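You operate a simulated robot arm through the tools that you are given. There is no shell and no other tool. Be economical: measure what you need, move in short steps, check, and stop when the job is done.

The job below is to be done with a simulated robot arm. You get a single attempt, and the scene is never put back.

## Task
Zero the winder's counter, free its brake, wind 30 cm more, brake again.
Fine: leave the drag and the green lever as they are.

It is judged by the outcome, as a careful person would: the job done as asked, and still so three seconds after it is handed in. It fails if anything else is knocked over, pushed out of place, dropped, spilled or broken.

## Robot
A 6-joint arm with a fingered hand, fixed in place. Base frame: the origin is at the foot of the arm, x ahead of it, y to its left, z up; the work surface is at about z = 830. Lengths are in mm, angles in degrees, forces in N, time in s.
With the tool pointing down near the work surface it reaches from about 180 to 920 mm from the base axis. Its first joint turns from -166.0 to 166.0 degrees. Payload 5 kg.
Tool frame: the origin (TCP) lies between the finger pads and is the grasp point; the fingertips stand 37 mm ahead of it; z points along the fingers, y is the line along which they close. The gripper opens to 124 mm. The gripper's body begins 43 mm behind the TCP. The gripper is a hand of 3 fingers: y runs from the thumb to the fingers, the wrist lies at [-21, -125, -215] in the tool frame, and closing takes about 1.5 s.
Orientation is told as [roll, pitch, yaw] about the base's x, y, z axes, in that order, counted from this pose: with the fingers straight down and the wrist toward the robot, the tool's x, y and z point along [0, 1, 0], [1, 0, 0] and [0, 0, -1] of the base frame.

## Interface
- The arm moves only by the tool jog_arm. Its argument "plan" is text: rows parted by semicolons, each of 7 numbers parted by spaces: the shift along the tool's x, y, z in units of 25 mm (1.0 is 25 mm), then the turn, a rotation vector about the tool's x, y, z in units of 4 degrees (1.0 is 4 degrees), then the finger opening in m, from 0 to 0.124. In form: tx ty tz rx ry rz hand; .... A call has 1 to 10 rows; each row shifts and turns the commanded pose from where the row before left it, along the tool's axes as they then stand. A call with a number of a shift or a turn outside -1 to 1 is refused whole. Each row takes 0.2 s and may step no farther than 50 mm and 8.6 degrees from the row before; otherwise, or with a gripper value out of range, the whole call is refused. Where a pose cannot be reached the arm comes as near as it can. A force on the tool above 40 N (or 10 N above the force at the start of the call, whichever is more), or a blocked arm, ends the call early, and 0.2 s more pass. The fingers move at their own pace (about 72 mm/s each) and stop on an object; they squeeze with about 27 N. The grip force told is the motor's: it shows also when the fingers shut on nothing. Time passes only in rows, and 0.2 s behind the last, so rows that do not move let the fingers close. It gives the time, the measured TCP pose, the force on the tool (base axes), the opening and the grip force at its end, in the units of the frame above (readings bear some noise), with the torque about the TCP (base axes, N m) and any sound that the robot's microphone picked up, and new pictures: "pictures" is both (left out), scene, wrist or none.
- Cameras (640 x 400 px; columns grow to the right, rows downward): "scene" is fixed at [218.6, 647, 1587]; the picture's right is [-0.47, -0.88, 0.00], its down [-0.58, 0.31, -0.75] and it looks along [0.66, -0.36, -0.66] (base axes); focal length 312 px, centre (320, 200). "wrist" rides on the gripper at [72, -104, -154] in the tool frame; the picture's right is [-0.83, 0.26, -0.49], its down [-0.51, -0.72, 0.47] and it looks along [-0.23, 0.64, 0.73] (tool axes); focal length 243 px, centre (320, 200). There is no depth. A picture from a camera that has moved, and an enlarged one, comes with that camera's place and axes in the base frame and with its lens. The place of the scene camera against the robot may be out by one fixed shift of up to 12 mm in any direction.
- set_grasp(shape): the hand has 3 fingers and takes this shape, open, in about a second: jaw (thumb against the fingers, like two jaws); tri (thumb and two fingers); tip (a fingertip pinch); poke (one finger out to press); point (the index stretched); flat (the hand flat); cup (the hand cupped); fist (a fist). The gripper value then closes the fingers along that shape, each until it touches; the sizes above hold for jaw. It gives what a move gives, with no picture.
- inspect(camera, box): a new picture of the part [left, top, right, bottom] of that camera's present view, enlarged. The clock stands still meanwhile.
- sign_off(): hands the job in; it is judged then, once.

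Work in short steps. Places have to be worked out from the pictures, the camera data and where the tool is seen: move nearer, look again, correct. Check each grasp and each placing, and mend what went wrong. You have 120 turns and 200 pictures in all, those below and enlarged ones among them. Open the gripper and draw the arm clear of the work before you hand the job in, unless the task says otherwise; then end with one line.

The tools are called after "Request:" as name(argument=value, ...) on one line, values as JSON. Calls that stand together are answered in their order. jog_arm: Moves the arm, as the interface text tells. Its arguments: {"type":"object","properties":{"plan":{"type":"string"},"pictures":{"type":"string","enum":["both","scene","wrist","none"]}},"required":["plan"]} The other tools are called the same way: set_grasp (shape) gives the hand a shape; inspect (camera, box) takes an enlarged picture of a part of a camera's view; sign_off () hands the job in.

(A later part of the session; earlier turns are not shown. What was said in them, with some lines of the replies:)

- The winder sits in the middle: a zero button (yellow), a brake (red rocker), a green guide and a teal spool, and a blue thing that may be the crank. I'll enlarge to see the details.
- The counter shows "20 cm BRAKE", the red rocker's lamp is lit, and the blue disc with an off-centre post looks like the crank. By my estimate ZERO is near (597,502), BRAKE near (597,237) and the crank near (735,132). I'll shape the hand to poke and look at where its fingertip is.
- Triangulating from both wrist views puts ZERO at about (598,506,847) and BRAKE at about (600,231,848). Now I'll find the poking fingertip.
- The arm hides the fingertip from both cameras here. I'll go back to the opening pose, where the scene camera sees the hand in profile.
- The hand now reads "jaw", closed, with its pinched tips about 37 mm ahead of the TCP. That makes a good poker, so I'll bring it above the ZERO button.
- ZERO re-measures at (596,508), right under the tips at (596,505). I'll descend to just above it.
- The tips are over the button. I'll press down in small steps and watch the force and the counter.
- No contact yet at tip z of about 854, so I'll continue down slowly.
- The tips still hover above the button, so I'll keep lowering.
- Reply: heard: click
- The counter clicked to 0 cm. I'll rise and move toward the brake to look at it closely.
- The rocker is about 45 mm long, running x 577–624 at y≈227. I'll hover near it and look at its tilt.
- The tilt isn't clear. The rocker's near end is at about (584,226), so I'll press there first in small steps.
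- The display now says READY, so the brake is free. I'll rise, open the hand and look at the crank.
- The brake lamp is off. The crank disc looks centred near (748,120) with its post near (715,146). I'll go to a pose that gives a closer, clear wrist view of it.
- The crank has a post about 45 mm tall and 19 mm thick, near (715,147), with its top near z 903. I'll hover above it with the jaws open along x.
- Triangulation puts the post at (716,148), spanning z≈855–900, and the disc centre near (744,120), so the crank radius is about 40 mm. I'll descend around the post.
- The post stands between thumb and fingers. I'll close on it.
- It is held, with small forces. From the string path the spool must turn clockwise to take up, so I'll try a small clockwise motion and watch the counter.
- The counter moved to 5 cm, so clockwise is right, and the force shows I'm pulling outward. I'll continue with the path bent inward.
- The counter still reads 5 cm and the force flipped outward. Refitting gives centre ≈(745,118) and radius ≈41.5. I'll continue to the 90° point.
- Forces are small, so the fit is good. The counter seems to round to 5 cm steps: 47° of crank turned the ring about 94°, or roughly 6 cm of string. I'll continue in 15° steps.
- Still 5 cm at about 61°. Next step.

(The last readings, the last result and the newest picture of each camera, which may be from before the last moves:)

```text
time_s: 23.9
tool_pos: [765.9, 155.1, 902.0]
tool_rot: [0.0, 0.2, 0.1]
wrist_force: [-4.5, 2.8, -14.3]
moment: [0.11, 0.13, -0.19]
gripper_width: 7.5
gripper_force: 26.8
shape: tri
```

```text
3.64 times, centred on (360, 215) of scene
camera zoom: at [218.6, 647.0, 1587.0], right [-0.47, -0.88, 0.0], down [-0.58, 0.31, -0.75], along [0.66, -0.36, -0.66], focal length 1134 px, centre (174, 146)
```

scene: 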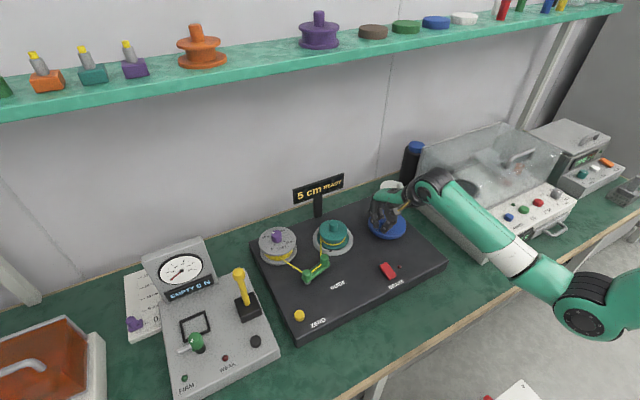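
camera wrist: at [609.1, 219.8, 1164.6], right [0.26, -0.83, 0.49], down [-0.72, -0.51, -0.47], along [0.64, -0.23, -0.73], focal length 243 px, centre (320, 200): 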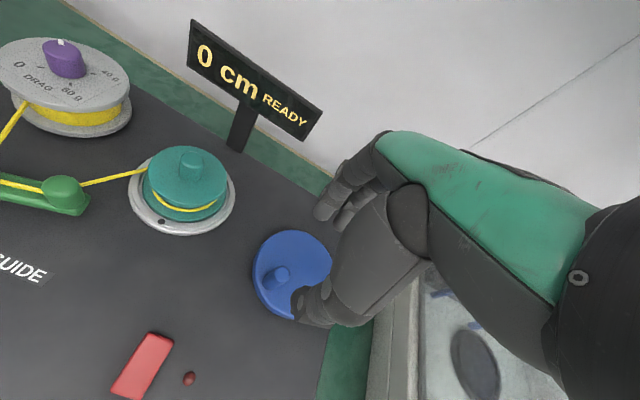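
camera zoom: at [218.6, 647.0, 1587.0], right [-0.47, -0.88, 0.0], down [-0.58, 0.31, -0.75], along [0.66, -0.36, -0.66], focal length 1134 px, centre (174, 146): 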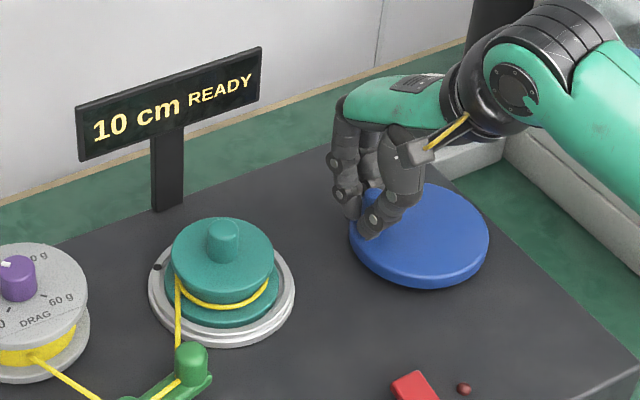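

10 cm at about 75°. That fits rounding with ~42° of crank per 5 cm, which puts a true 30 cm near 250°. I'll continue and record where each change falls.

Request:
jog_arm(plan="-0.264 0.342 0 0 0 0 0; -0.1 0.1 0 0 0 0 0; 0 0 0 0 0 0 0", pictures="none")

Request:
inspect(camera="scene", box=[280, 160, 440, 270])

Request:
inspect(camera="wrist", box=[220, 180, 420, 360])

```text
time_s: 24.7
tool_pos: [777.5, 147.0, 901.1]
tool_rot: [0.0, 0.0, 0.1]
wrist_force: [7.7, 14.5, -17.5]
moment: [0.22, -0.28, -0.13]
gripper_width: 6.3
gripper_force: 26.7
shape: tri
```

```text
3.64 times, centred on (360, 215) of scene
camera zoom: at [218.6, 647.0, 1587.0], right [-0.47, -0.88, 0.0], down [-0.58, 0.31, -0.75], along [0.66, -0.36, -0.66], focal length 1134 px, centre (174, 146)
```

zoom: 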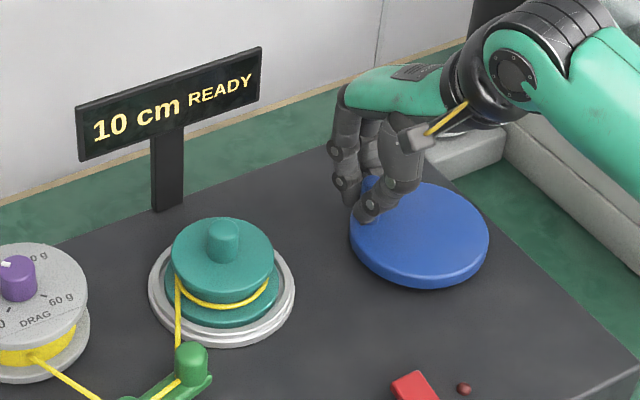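

```text
2.22 times, centred on (320, 270) of wrist
camera zoom: at [673.3, 218.9, 1055.4], right [0.26, -0.83, 0.49], down [-0.72, -0.51, -0.47], along [0.64, -0.23, -0.73], focal length 539 px, centre (320, 44)
```

zoom: 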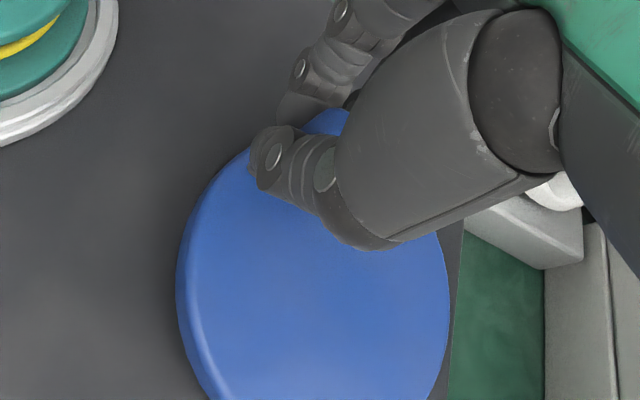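

Radial and vertical forces are building and the grip width is shrinking. I'll release here, relieve the stress and look before regripping.

Request:
jog_arm(plan="0 0 0 0 0 0 0.03; 0 0 0 0 0 0 0.06; 0 0 0 0 0 0 0.06; 0 0 0 0 0 0 0.06", pictures="none")

Request:
inspect(camera="scene", box=[280, 160, 440, 270])

Request:
inspect(camera="wrist", box=[220, 180, 420, 360])

```text
time_s: 25.7
tool_pos: [778.1, 144.7, 903.1]
tool_rot: [0.0, 0.0, 0.0]
wrist_force: [-0.4, 0.6, 0.7]
moment: [0.03, 0.0, 0.0]
gripper_width: 57.1
gripper_force: 0.0
shape: jaw
```

```text
3.64 times, centred on (360, 215) of scene
camera zoom: at [218.6, 647.0, 1587.0], right [-0.47, -0.88, 0.0], down [-0.58, 0.31, -0.75], along [0.66, -0.36, -0.66], focal length 1134 px, centre (174, 146)
```

zoom: 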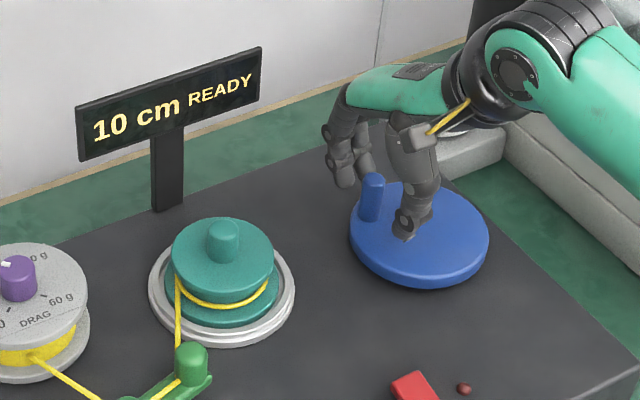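

```text
2.22 times, centred on (320, 270) of wrist
camera zoom: at [672.8, 218.1, 1056.2], right [0.26, -0.83, 0.49], down [-0.72, -0.51, -0.47], along [0.64, -0.23, -0.73], focal length 539 px, centre (320, 44)
```

zoom: 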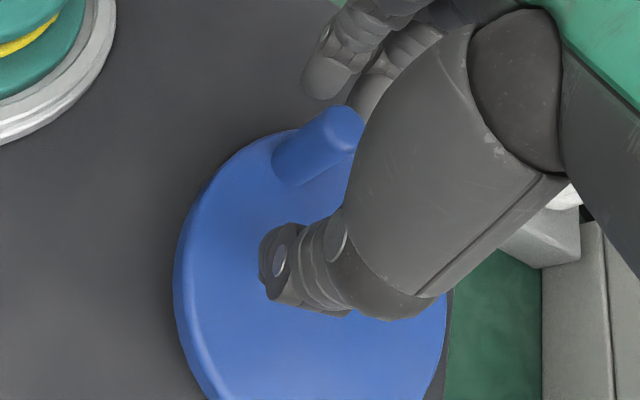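

Released cleanly; the post is now at about (782,148.5). Refitting the circle gives centre ≈(749,113.5) and r≈48, so about 87° turned, still at 10 cm. I'll centre on the post and regrip.

Request:
jog_arm(plan="0.15 0.16 0 0 0 0 0.06; 0 0 0 0 0 0 0.03; 0 0 0 0 0 0 0; 0 0 0 0 0 0 0; 0 0 0 0 0 0 0", pictures="none")

Request:
inspect(camera="scene", box=[280, 160, 440, 270])

```text
time_s: 26.9
tool_pos: [782.1, 148.8, 902.8]
tool_rot: [0.0, 0.0, 0.0]
wrist_force: [0.0, 1.1, -1.8]
moment: [-0.01, -0.01, 0.01]
gripper_width: 9.1
gripper_force: 27.2
shape: tri
```

```text
3.64 times, centred on (360, 215) of scene
camera zoom: at [218.6, 647.0, 1587.0], right [-0.47, -0.88, 0.0], down [-0.58, 0.31, -0.75], along [0.66, -0.36, -0.66], focal length 1134 px, centre (174, 146)
```

zoom: 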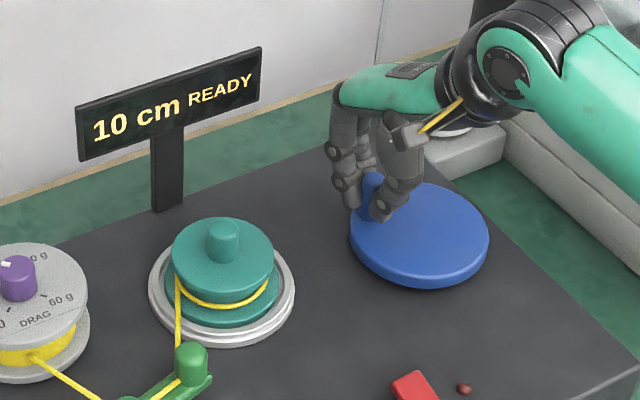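

Regripped with little force. Next are two 12° steps on the new circle.

Request:
jog_arm(plan="-0.304 0.264 0 0 0 0 0; 0 0 0 0 0 0 0", pictures="none")

Request:
inspect(camera="scene", box=[280, 160, 440, 270])

Request:
jog_arm(plan="-0.352 0.188 0 0 0 0 0; 0 0 0 0 0 0 0", pictures="none")

Request:
inspect(camera="scene", box=[280, 160, 440, 270])

```text
time_s: 27.5
tool_pos: [786.4, 140.5, 903.6]
tool_rot: [0.1, 0.0, 0.0]
wrist_force: [-5.4, -2.1, 1.0]
moment: [-0.04, 0.16, -0.1]
gripper_width: 9.3
gripper_force: 27.4
shape: tri
```

```text
3.64 times, centred on (360, 215) of scene
camera zoom: at [218.6, 647.0, 1587.0], right [-0.47, -0.88, 0.0], down [-0.58, 0.31, -0.75], along [0.66, -0.36, -0.66], focal length 1134 px, centre (174, 146)
```

zoom: 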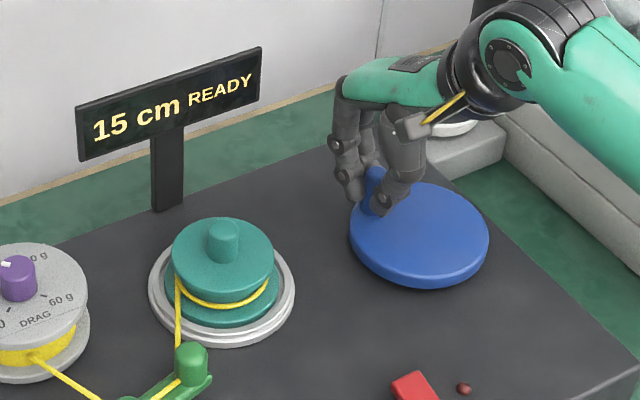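

```text
time_s: 28.1
tool_pos: [792.0, 132.1, 903.1]
tool_rot: [-0.1, -0.1, -0.1]
wrist_force: [-7.8, -0.4, 2.7]
moment: [0.0, 0.27, -0.11]
gripper_width: 8.8
gripper_force: 27.0
shape: tri
```

```text
3.64 times, centred on (360, 215) of scene
camera zoom: at [218.6, 647.0, 1587.0], right [-0.47, -0.88, 0.0], down [-0.58, 0.31, -0.75], along [0.66, -0.36, -0.66], focal length 1134 px, centre (174, 146)
```

zoom: 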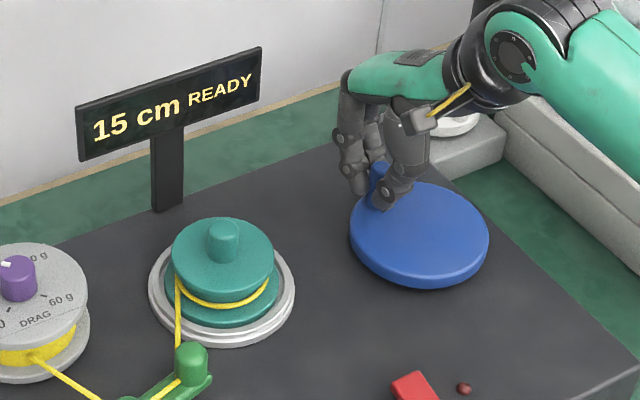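

15 cm came between 87° and 99°, which confirms about 38° per 5 cm. The force points slightly inward, so I'll trim the radius and continue.

Request:
jog_arm(plan="-0.392 0.036 0 0 0 0 0; -0.2 0.015 0 0 0 0 0; 0 0 0 0 0 0 0", pictures="none")

Request:
inspect(camera="scene", box=[280, 160, 440, 270])

Request:
jog_arm(plan="-0.192 0.005 0 0 0 0 0; 0 0 0 0 0 0 0", pictures="none")

Request:
inspect(camera="scene", box=[280, 160, 440, 270])

```text
time_s: 28.9
tool_pos: [794.6, 118.7, 903.0]
tool_rot: [0.1, 0.0, 0.0]
wrist_force: [-1.6, 3.6, -0.3]
moment: [0.1, 0.08, -0.12]
gripper_width: 8.4
gripper_force: 27.0
shape: tri
```

```text
3.64 times, centred on (360, 215) of scene
camera zoom: at [218.6, 647.0, 1587.0], right [-0.47, -0.88, 0.0], down [-0.58, 0.31, -0.75], along [0.66, -0.36, -0.66], focal length 1134 px, centre (174, 146)
```

zoom: 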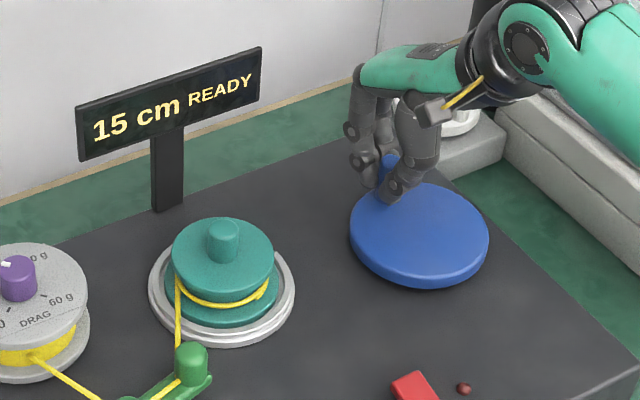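

```text
time_s: 29.5
tool_pos: [794.2, 114.4, 901.8]
tool_rot: [0.0, -0.1, -0.1]
wrist_force: [1.0, 2.8, -1.6]
moment: [0.04, 0.0, -0.14]
gripper_width: 8.1
gripper_force: 26.7
shape: tri
```

```text
3.64 times, centred on (360, 215) of scene
camera zoom: at [218.6, 647.0, 1587.0], right [-0.47, -0.88, 0.0], down [-0.58, 0.31, -0.75], along [0.66, -0.36, -0.66], focal length 1134 px, centre (174, 146)
```

zoom: 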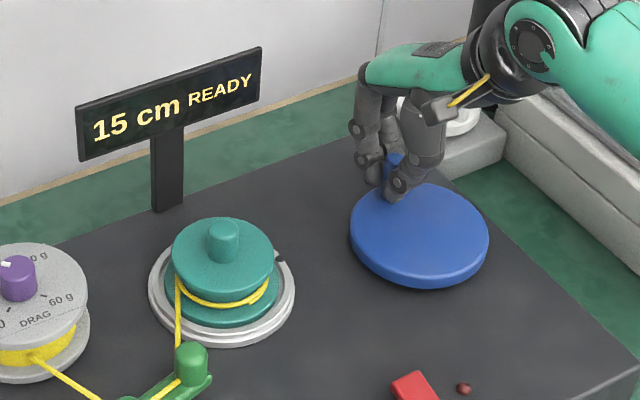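

15 cm persists at 133°, so the period is 38–39.6° and 30 cm lies near 233°. Continuing.

Request:
jog_arm(plan="-0.196 -0.02 0 0 0 0 0; 0 0 0 0 0 0 0", pictures="none")

Request:
inspect(camera="scene", box=[280, 160, 440, 270])

Request:
jog_arm(plan="-0.2 -0.04 0 0 0 0 0; -0.368 -0.132 0 0 0 0 0; 0 0 0 0 0 0 0", pictures="none")

Request:
inspect(camera="scene", box=[280, 160, 440, 270])

```text
time_s: 30.1
tool_pos: [794.4, 107.3, 903.4]
tool_rot: [0.0, 0.0, 0.1]
wrist_force: [0.9, 2.2, -3.9]
moment: [0.03, -0.1, -0.15]
gripper_width: 7.7
gripper_force: 27.1
shape: tri
```

```text
3.64 times, centred on (360, 215) of scene
camera zoom: at [218.6, 647.0, 1587.0], right [-0.47, -0.88, 0.0], down [-0.58, 0.31, -0.75], along [0.66, -0.36, -0.66], focal length 1134 px, centre (174, 146)
```

zoom: 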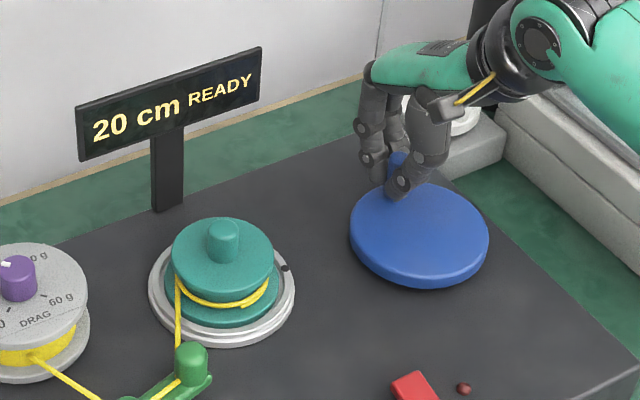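

```text
time_s: 30.9
tool_pos: [789.5, 93.6, 903.3]
tool_rot: [0.0, 0.0, 0.0]
wrist_force: [1.6, 4.1, -10.6]
moment: [0.08, -0.05, -0.21]
gripper_width: 6.9
gripper_force: 27.3
shape: tri
```

```text
3.64 times, centred on (360, 215) of scene
camera zoom: at [218.6, 647.0, 1587.0], right [-0.47, -0.88, 0.0], down [-0.58, 0.31, -0.75], along [0.66, -0.36, -0.66], focal length 1134 px, centre (174, 146)
```

zoom: 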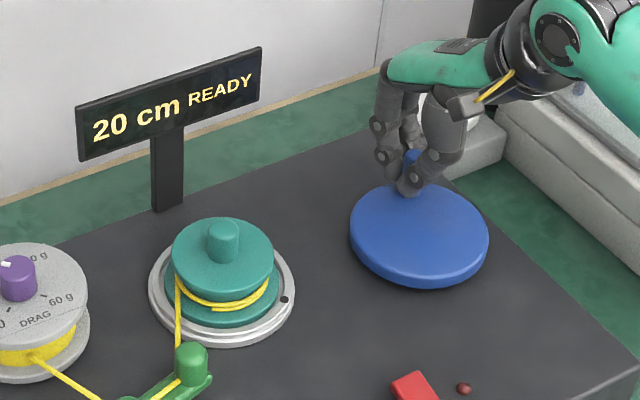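

20 cm now, at about 160°. The grip is slipping again (z force −10), so I'll release, look and regrip.

Request:
jog_arm(plan="0 0 0 0 0 0 0.03; 0 0 0 0 0 0 0.06; 0 0 0 0 0 0 0.06; 0 0 0 0 0 0 0.06", pictures="none")

Request:
inspect(camera="scene", box=[280, 160, 440, 270])

Request:
inspect(camera="wrist", box=[220, 180, 420, 360])

```text
time_s: 31.9
tool_pos: [789.9, 92.2, 903.9]
tool_rot: [0.1, 0.0, -0.1]
wrist_force: [0.5, 0.2, 0.2]
moment: [-0.01, 0.02, 0.01]
gripper_width: 57.3
gripper_force: 0.0
shape: jaw
```

```text
3.64 times, centred on (360, 215) of scene
camera zoom: at [218.6, 647.0, 1587.0], right [-0.47, -0.88, 0.0], down [-0.58, 0.31, -0.75], along [0.66, -0.36, -0.66], focal length 1134 px, centre (174, 146)
```

zoom: 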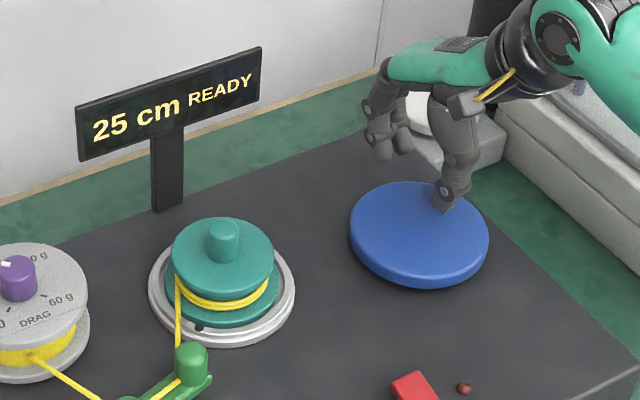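

```text
2.22 times, centred on (320, 270) of wrist
camera zoom: at [684.9, 166.1, 1056.7], right [0.26, -0.83, 0.49], down [-0.72, -0.51, -0.47], along [0.64, -0.23, -0.73], focal length 539 px, centre (320, 44)
```

zoom: 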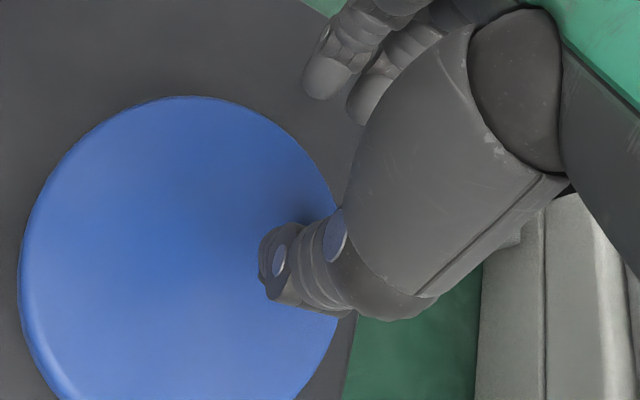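

Opening flicked the crank on: the counter reads 25 cm and the ring advanced about 92°, so the crank is at ~205°. I'll check whether it is still moving.

Request:
jog_arm(plan="0 0 0 0 0 0 0.06", pictures="none")

Request:
inspect(camera="scene", box=[280, 160, 440, 270])

```text
time_s: 32.3
tool_pos: [789.5, 93.3, 903.7]
tool_rot: [0.0, 0.0, 0.0]
wrist_force: [-0.7, -0.2, 0.5]
moment: [0.0, 0.02, -0.02]
gripper_width: 57.1
gripper_force: 0.0
shape: jaw
```

```text
3.64 times, centred on (360, 215) of scene
camera zoom: at [218.6, 647.0, 1587.0], right [-0.47, -0.88, 0.0], down [-0.58, 0.31, -0.75], along [0.66, -0.36, -0.66], focal length 1134 px, centre (174, 146)
```

zoom: 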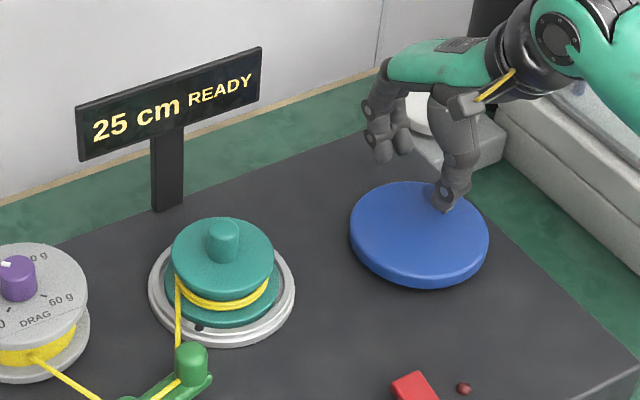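

It is stopped. I'll lift straight up and back off to see the post.

Request:
jog_arm(plan="0 0 -1 0 0 0 0.06; 0 0 -1 0 0 0 0.06; 0 0 -1 0 0 0 0.06; 0 0 -1 0 0 0 0.06; 1 -1 0 0 0 0 0.06; 1 -1 0 0 0 0 0.06; 1 0 0 0 0 0 0.06; 1 0 0 0 0 0 0.06")

Request:
inspect(camera="wrist", box=[220, 200, 420, 400])

Request:
inspect(camera="scene", box=[300, 170, 440, 270])

```text
time_s: 34.1
tool_pos: [739.7, 192.9, 1002.2]
tool_rot: [0.0, -0.1, 0.0]
wrist_force: [0.5, -0.5, 0.2]
moment: [0.05, 0.01, 0.02]
gripper_width: 57.3
gripper_force: 0.0
shape: jaw
camera wrist: at [634.4, 266.3, 1156.1], right [0.26, -0.83, 0.49], down [-0.72, -0.51, -0.47], along [0.64, -0.23, -0.73], focal length 243 px, centre (320, 200)
```

scene: 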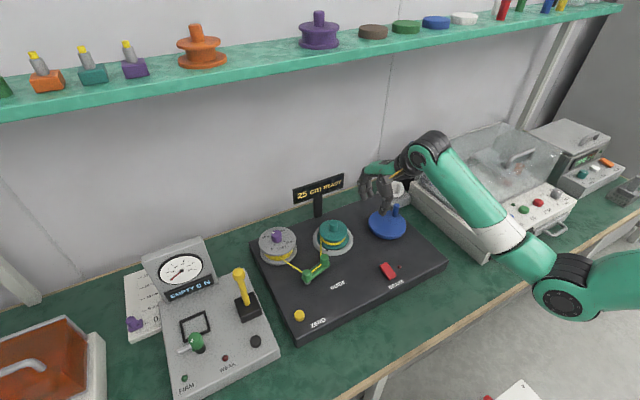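
wrist: 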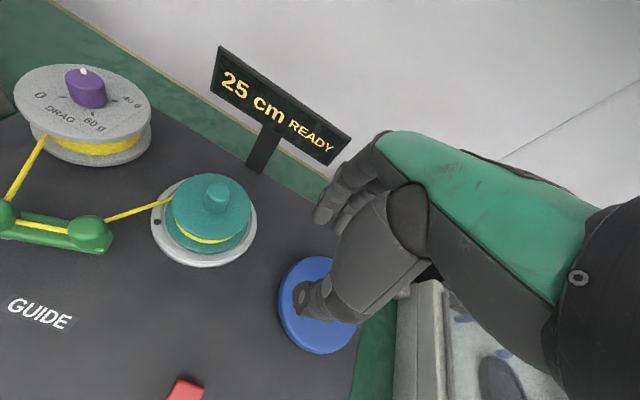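

```text
2.00 times, centred on (320, 300) of wrist
camera zoom: at [634.4, 266.3, 1156.1], right [0.26, -0.83, 0.49], down [-0.72, -0.51, -0.47], along [0.64, -0.23, -0.73], focal length 485 px, centre (320, 0)
```

zoom: 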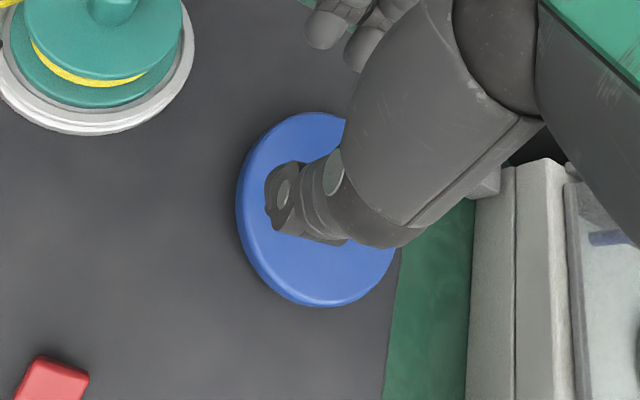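

```text
4.00 times, centred on (370, 220) of scene
camera zoom: at [218.6, 647.0, 1587.0], right [-0.47, -0.88, 0.0], down [-0.58, 0.31, -0.75], along [0.66, -0.36, -0.66], focal length 1248 px, centre (120, 120)
```

zoom: 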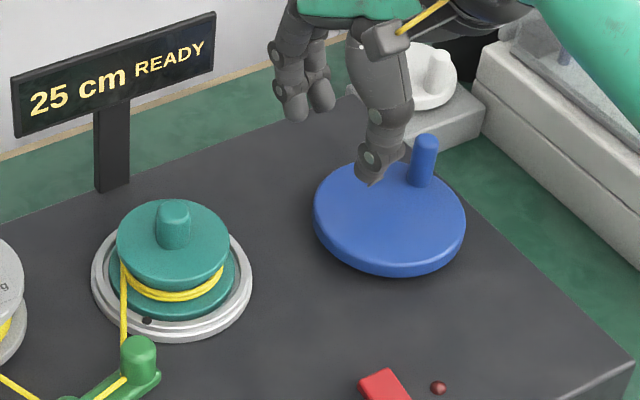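

The post is now at about (768,71), crank ≈199°, or 25.6 cm. A true 30 cm needs about 34° more. To avoid another flick I'll straddle the post with the hand open and push it gently toward −x with the fingers' pads.

Request:
jog_arm(plan="-1 0.25 0 0 0 0 0.06; -1 0.25 0 0 0 0 0.06; -1 0.25 0 0 0 0 0.06; -1 0.25 0 0 0 0 0.06; -0.86 0.13 0 0 0 0 0.06; 0 0 0 0 0 0 0.06", pictures="none")

Request:
inspect(camera="scene", box=[330, 150, 470, 250])

Request:
inspect(camera="wrist", box=[180, 180, 420, 380])

```text
time_s: 35.5
tool_pos: [767.3, 72.1, 1003.7]
tool_rot: [-0.1, 0.0, 0.0]
wrist_force: [0.3, 0.6, 0.2]
moment: [-0.01, 0.02, 0.0]
gripper_width: 57.3
gripper_force: 0.1
shape: jaw
```

```text
4.00 times, centred on (400, 200) of scene
camera zoom: at [218.6, 647.0, 1587.0], right [-0.47, -0.88, 0.0], down [-0.58, 0.31, -0.75], along [0.66, -0.36, -0.66], focal length 1248 px, centre (0, 200)
```

zoom: 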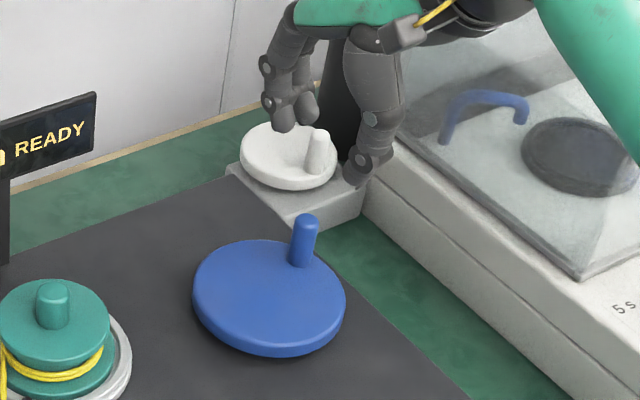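

```text
2.00 times, centred on (300, 280) of wrist
camera zoom: at [662.6, 144.8, 1157.0], right [0.26, -0.83, 0.49], down [-0.72, -0.51, -0.47], along [0.64, -0.23, -0.73], focal length 485 px, centre (360, 40)
```

zoom: 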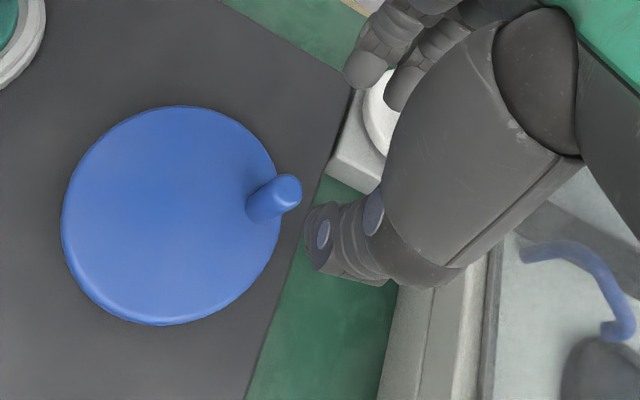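

The post is at (767,74); the white dial's block begins at about x 811, y<44, so the fingers clear it. I'll descend straddling the post.

Request:
jog_arm(plan="0.15 -0.1 0.5 0 0 0 0.052; 0 0 1 0 0 0 0.052; 0 0 1 0 0 0 0.052; 0 0 1 0 0 0 0.052; 0 0 0.5 0 0 0 0.052", pictures="none")

Request:
inspect(camera="scene", box=[280, 160, 440, 270])

Request:
inspect(camera="wrist", box=[180, 180, 420, 380])

```text
time_s: 36.7
tool_pos: [765.3, 73.4, 902.6]
tool_rot: [0.0, 0.0, 0.0]
wrist_force: [-0.2, -0.7, 0.2]
moment: [0.0, 0.02, -0.01]
gripper_width: 50.3
gripper_force: 0.1
shape: jaw
```

```text
3.64 times, centred on (360, 215) of scene
camera zoom: at [218.6, 647.0, 1587.0], right [-0.47, -0.88, 0.0], down [-0.58, 0.31, -0.75], along [0.66, -0.36, -0.66], focal length 1134 px, centre (174, 146)
```

zoom: 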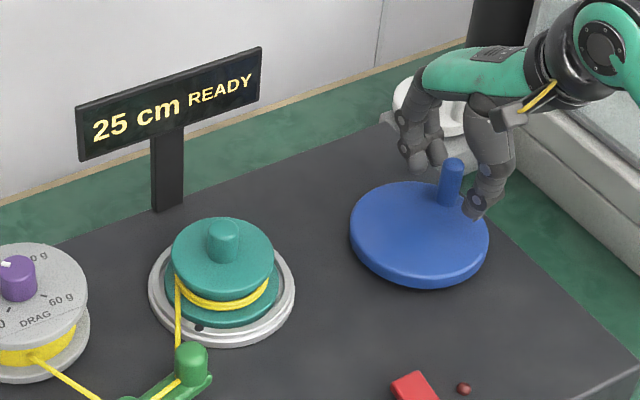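

```text
2.00 times, centred on (300, 280) of wrist
camera zoom: at [661.1, 147.3, 1056.0], right [0.26, -0.83, 0.49], down [-0.72, -0.51, -0.47], along [0.64, -0.23, -0.73], focal length 485 px, centre (360, 40)
```

zoom: 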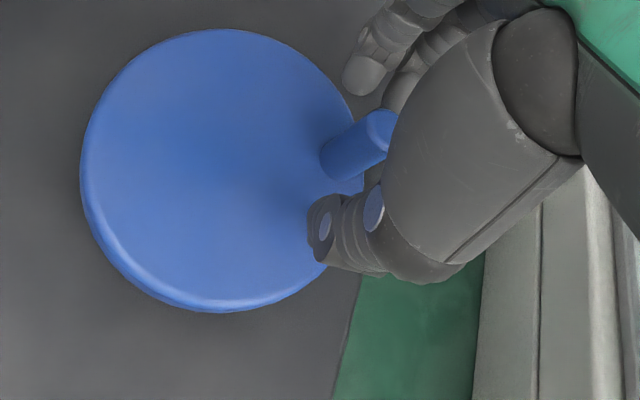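

The post is well straddled. I'll move −x until the fingers meet it, then push in small steps.

Request:
jog_arm(plan="0 -0.3 0 0 0 0 0.052; 0 -0.25 0 0 0 0 0.052; -0.05 -0.2 0 0 0 0 0.052; 0 0 0 0 0 0 0.052", pictures="none")

Request:
inspect(camera="scene", box=[280, 160, 440, 270])

```text
time_s: 37.7
tool_pos: [746.7, 75.0, 903.3]
tool_rot: [0.0, -0.1, 0.0]
wrist_force: [0.9, -0.3, -0.4]
moment: [0.01, 0.04, 0.02]
gripper_width: 50.4
gripper_force: 0.1
shape: jaw
```

```text
3.64 times, centred on (360, 215) of scene
camera zoom: at [218.6, 647.0, 1587.0], right [-0.47, -0.88, 0.0], down [-0.58, 0.31, -0.75], along [0.66, -0.36, -0.66], focal length 1134 px, centre (174, 146)
```

zoom: 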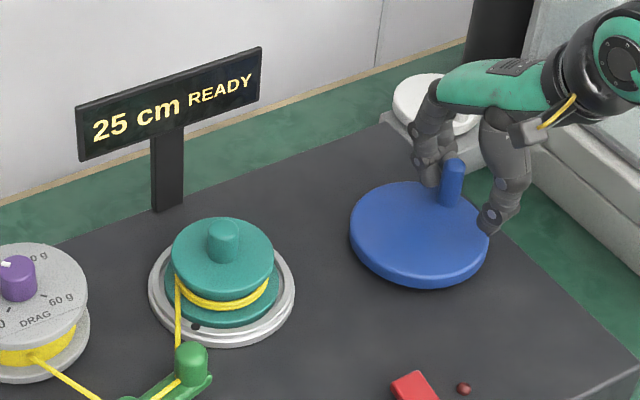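

Contact has begun: the dot crept. I'll push on about 10 mm.

Request:
jog_arm(plan="-0.05 -0.2 0 0 0 0 0.052; -0.05 -0.2 0 0 0 0 0.052; 0 0 0 0 0 0 0.052", pictures="none")

Request:
inspect(camera="scene", box=[280, 160, 440, 270])

```text
time_s: 38.5
tool_pos: [735.2, 72.2, 902.6]
tool_rot: [0.0, 0.1, -0.1]
wrist_force: [0.1, -0.2, -0.8]
moment: [-0.03, -0.01, 0.04]
gripper_width: 50.2
gripper_force: 0.1
shape: jaw
```

```text
3.64 times, centred on (360, 215) of scene
camera zoom: at [218.6, 647.0, 1587.0], right [-0.47, -0.88, 0.0], down [-0.58, 0.31, -0.75], along [0.66, -0.36, -0.66], focal length 1134 px, centre (174, 146)
```

zoom: 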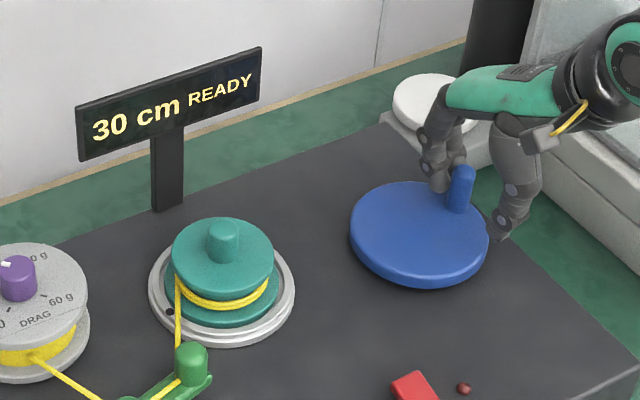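

It reads 30 cm, but just past the rounding edge (≈28 cm true by the ring). About 12–14° more centres it on a true 30, so I'll push another ~9 mm.

Request:
jog_arm(plan="-0.02 -0.18 0 0 0 0 0.052; 0 -0.18 0 0 0 0 0.052; 0 0 0 0 0 0 0.052", pictures="none")

Request:
inspect(camera="scene", box=[280, 160, 440, 270])

```text
time_s: 39.3
tool_pos: [726.5, 72.4, 903.3]
tool_rot: [0.0, 0.0, 0.1]
wrist_force: [-0.1, 0.7, -0.7]
moment: [0.0, -0.02, -0.01]
gripper_width: 50.4
gripper_force: 0.0
shape: jaw
```

```text
3.64 times, centred on (360, 215) of scene
camera zoom: at [218.6, 647.0, 1587.0], right [-0.47, -0.88, 0.0], down [-0.58, 0.31, -0.75], along [0.66, -0.36, -0.66], focal length 1134 px, centre (174, 146)
```

zoom: 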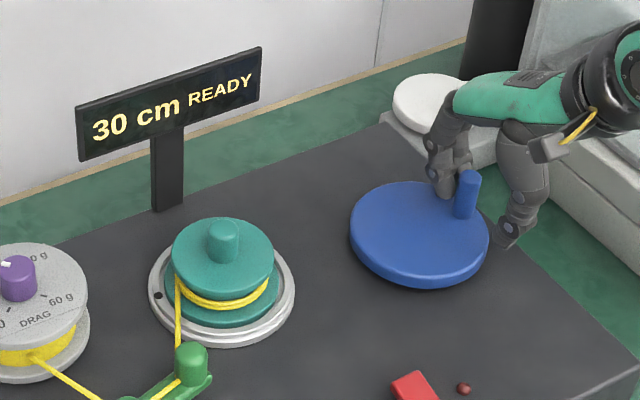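

The ring is at about 474°, true ≈30 cm and displayed 30. I'll back off +x, lift clear, close the fingers and head to the brake.

Request:
jog_arm(plan="0 0.35 0 0 0 0 0.052; 0 0 -1 0 0 0 0.052; 0 0 -1 0 0 0 0.052; 0 0 -1 0 0 0 0.052; 0 0 -1 0 0 0 0; 1 -1 0 0 0 0 0; 1 -1 0 0 0 0 0; 1 -1 0 0 0 0 0; 1 -1 0 0 0 0 0; 1 -1 0 0 0 0 0", pictures="wrist")

Request:
inspect(camera="scene", box=[280, 170, 440, 290])

```text
time_s: 41.5
tool_pos: [612.9, 198.8, 1002.4]
tool_rot: [0.0, 0.0, 0.0]
wrist_force: [-0.1, 0.2, 0.4]
moment: [0.0, -0.01, -0.01]
gripper_width: 0.0
gripper_force: 26.6
shape: jaw
camera wrist: at [507.9, 269.9, 1156.0], right [0.26, -0.83, 0.49], down [-0.72, -0.51, -0.47], along [0.64, -0.23, -0.73], focal length 243 px, centre (320, 200)
```

wrist: 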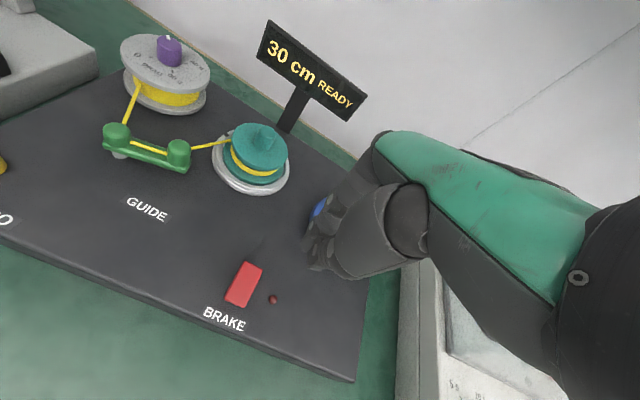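

```text
3.33 times, centred on (360, 230) of scene
camera zoom: at [218.6, 647.0, 1587.0], right [-0.47, -0.88, 0.0], down [-0.58, 0.31, -0.75], along [0.66, -0.36, -0.66], focal length 1040 px, centre (187, 100)
```

zoom: 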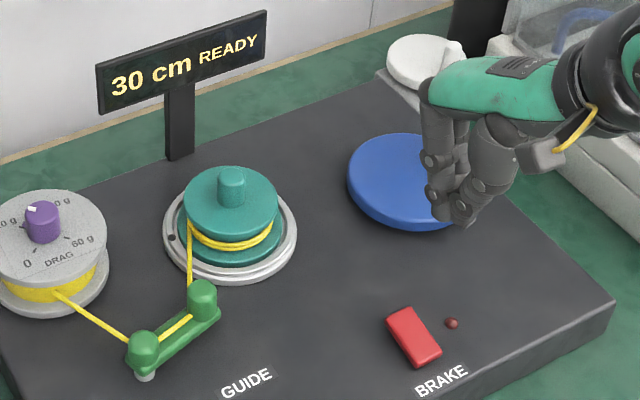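

Still 30 cm READY. I'll press the rocker's far end at about (616,227).

Request:
jog_arm(plan="1 0.12 0 0 0 0 0; 0.13 0 1 0 0 0 0; 0 0 1 0 0 0 0; 0 0 1 0 0 0 0; 0 0 0.8 0 0 0 0; 0 0 0.3 0 0 0 0; 0 0 0.2 0 0 0 0; 0 0 0.15 0 0 0 0; 0 0 0.1 0 0 0 0", pictures="wrist")

```text
time_s: 43.5
tool_pos: [614.7, 224.4, 889.2]
tool_rot: [0.0, 0.0, 0.0]
wrist_force: [0.6, 0.6, 1.2]
moment: [0.02, -0.03, 0.03]
gripper_width: 0.1
gripper_force: 27.0
shape: jaw
camera wrist: at [509.0, 297.5, 1042.4], right [0.26, -0.83, 0.49], down [-0.72, -0.51, -0.47], along [0.64, -0.23, -0.73], focal length 243 px, centre (320, 200)
```

wrist: 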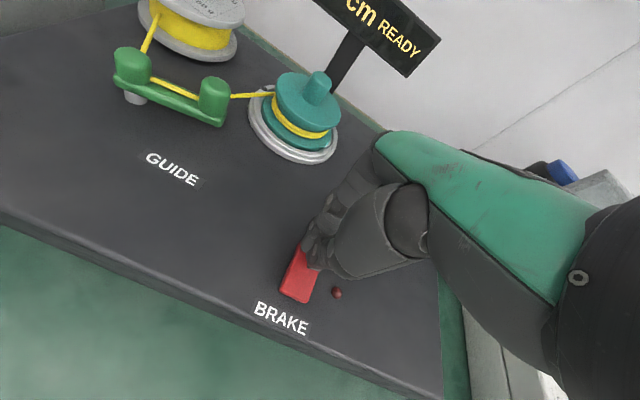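

Force is just starting to show, so I'll press a little further.

Request:
jog_arm(plan="0 0 0.1 0 0 0 0; 0 0 0.1 0 0 0 0; 0 0 0.08 0 0 0 0", pictures="wrist")

```text
time_s: 44.3
tool_pos: [615.2, 224.2, 885.4]
tool_rot: [0.2, -0.4, 0.1]
wrist_force: [-1.2, -0.1, 23.1]
moment: [0.02, 0.26, 0.01]
gripper_width: 0.0
gripper_force: 27.4
shape: jaw
camera wrist: at [510.0, 298.1, 1037.9], right [0.26, -0.83, 0.49], down [-0.72, -0.51, -0.48], along [0.65, -0.23, -0.73], focal length 243 px, centre (320, 200)
```

wrist: 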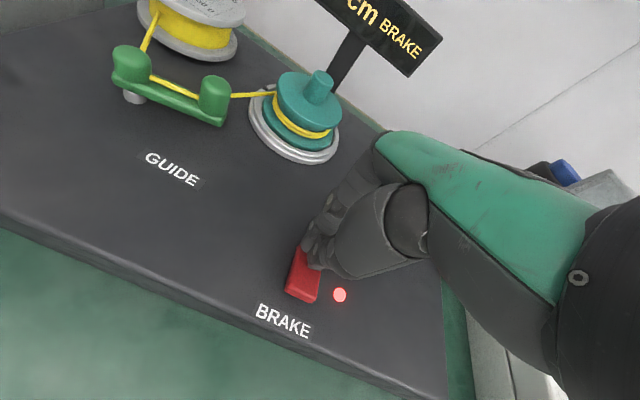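

BRAKE is displayed and the lamp is lit. I'll lift clear, open the hand, and check everything.

Request:
jog_arm(plan="0 0 -1 0 0 0 0; 0 0 -1 0 0 0 0; 0 0 -1 0 0 0 0; 0 0 -1 0 0 0 0; 0 0 -1 0 0 0 0; 0 -1 -1 0 0 0 0.06; 0 -1 -1 0 0 0 0.06; 0 -1 -1 0 0 0 0.06; 0 -1 0 0 0 0 0.06; 0 -1 0 0 0 0 0.06")

Request:
inspect(camera="scene", box=[250, 160, 440, 320])

```text
time_s: 46.5
tool_pos: [487.8, 224.3, 1082.7]
tool_rot: [0.0, 0.0, 0.0]
wrist_force: [1.3, 0.9, 1.0]
moment: [0.01, 0.03, -0.01]
gripper_width: 57.2
gripper_force: 0.2
shape: jaw
camera wrist: at [383.5, 297.5, 1235.2], right [0.26, -0.83, 0.49], down [-0.72, -0.51, -0.47], along [0.64, -0.23, -0.73], focal length 243 px, centre (320, 200)
```

scene: 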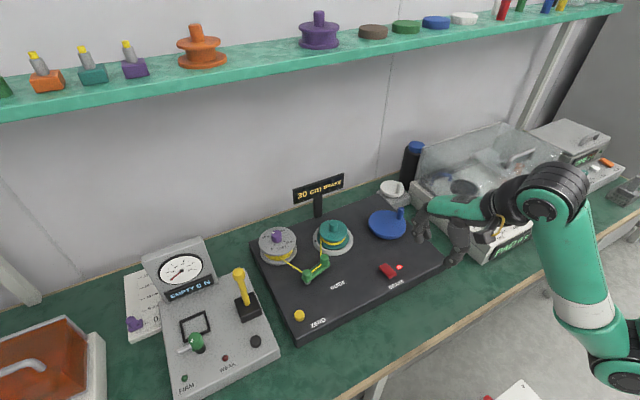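
wrist: 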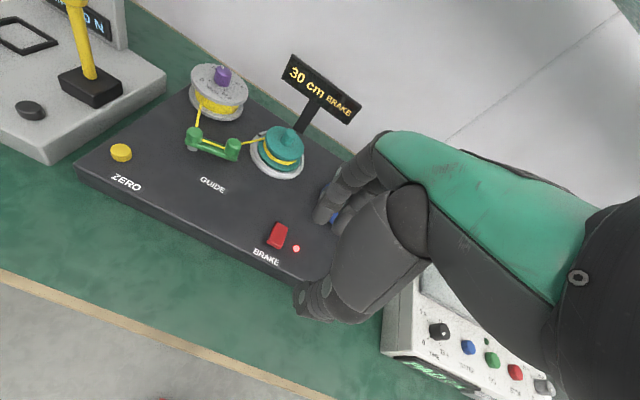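

```text
2.50 times, centred on (345, 240) of scene
camera zoom: at [218.6, 647.0, 1587.0], right [-0.47, -0.88, 0.0], down [-0.58, 0.31, -0.75], along [0.66, -0.36, -0.66], focal length 780 px, centre (258, 100)
```

zoom: 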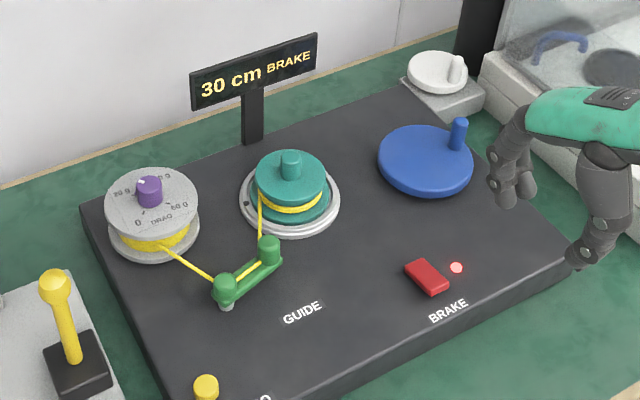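

The display shows 30 cm BRAKE with the lamp lit. The drag and guide look unchanged, and the arm is clear with the hand open.

Request:
sign_off()

```text
The job is handed in.
```

I zeroed the counter, freed the brake, wound on 30 cm and set the brake again; the display reads "30 cm BRAKE" (it steps by 5 cm), and the drag and green lever were left as they were.
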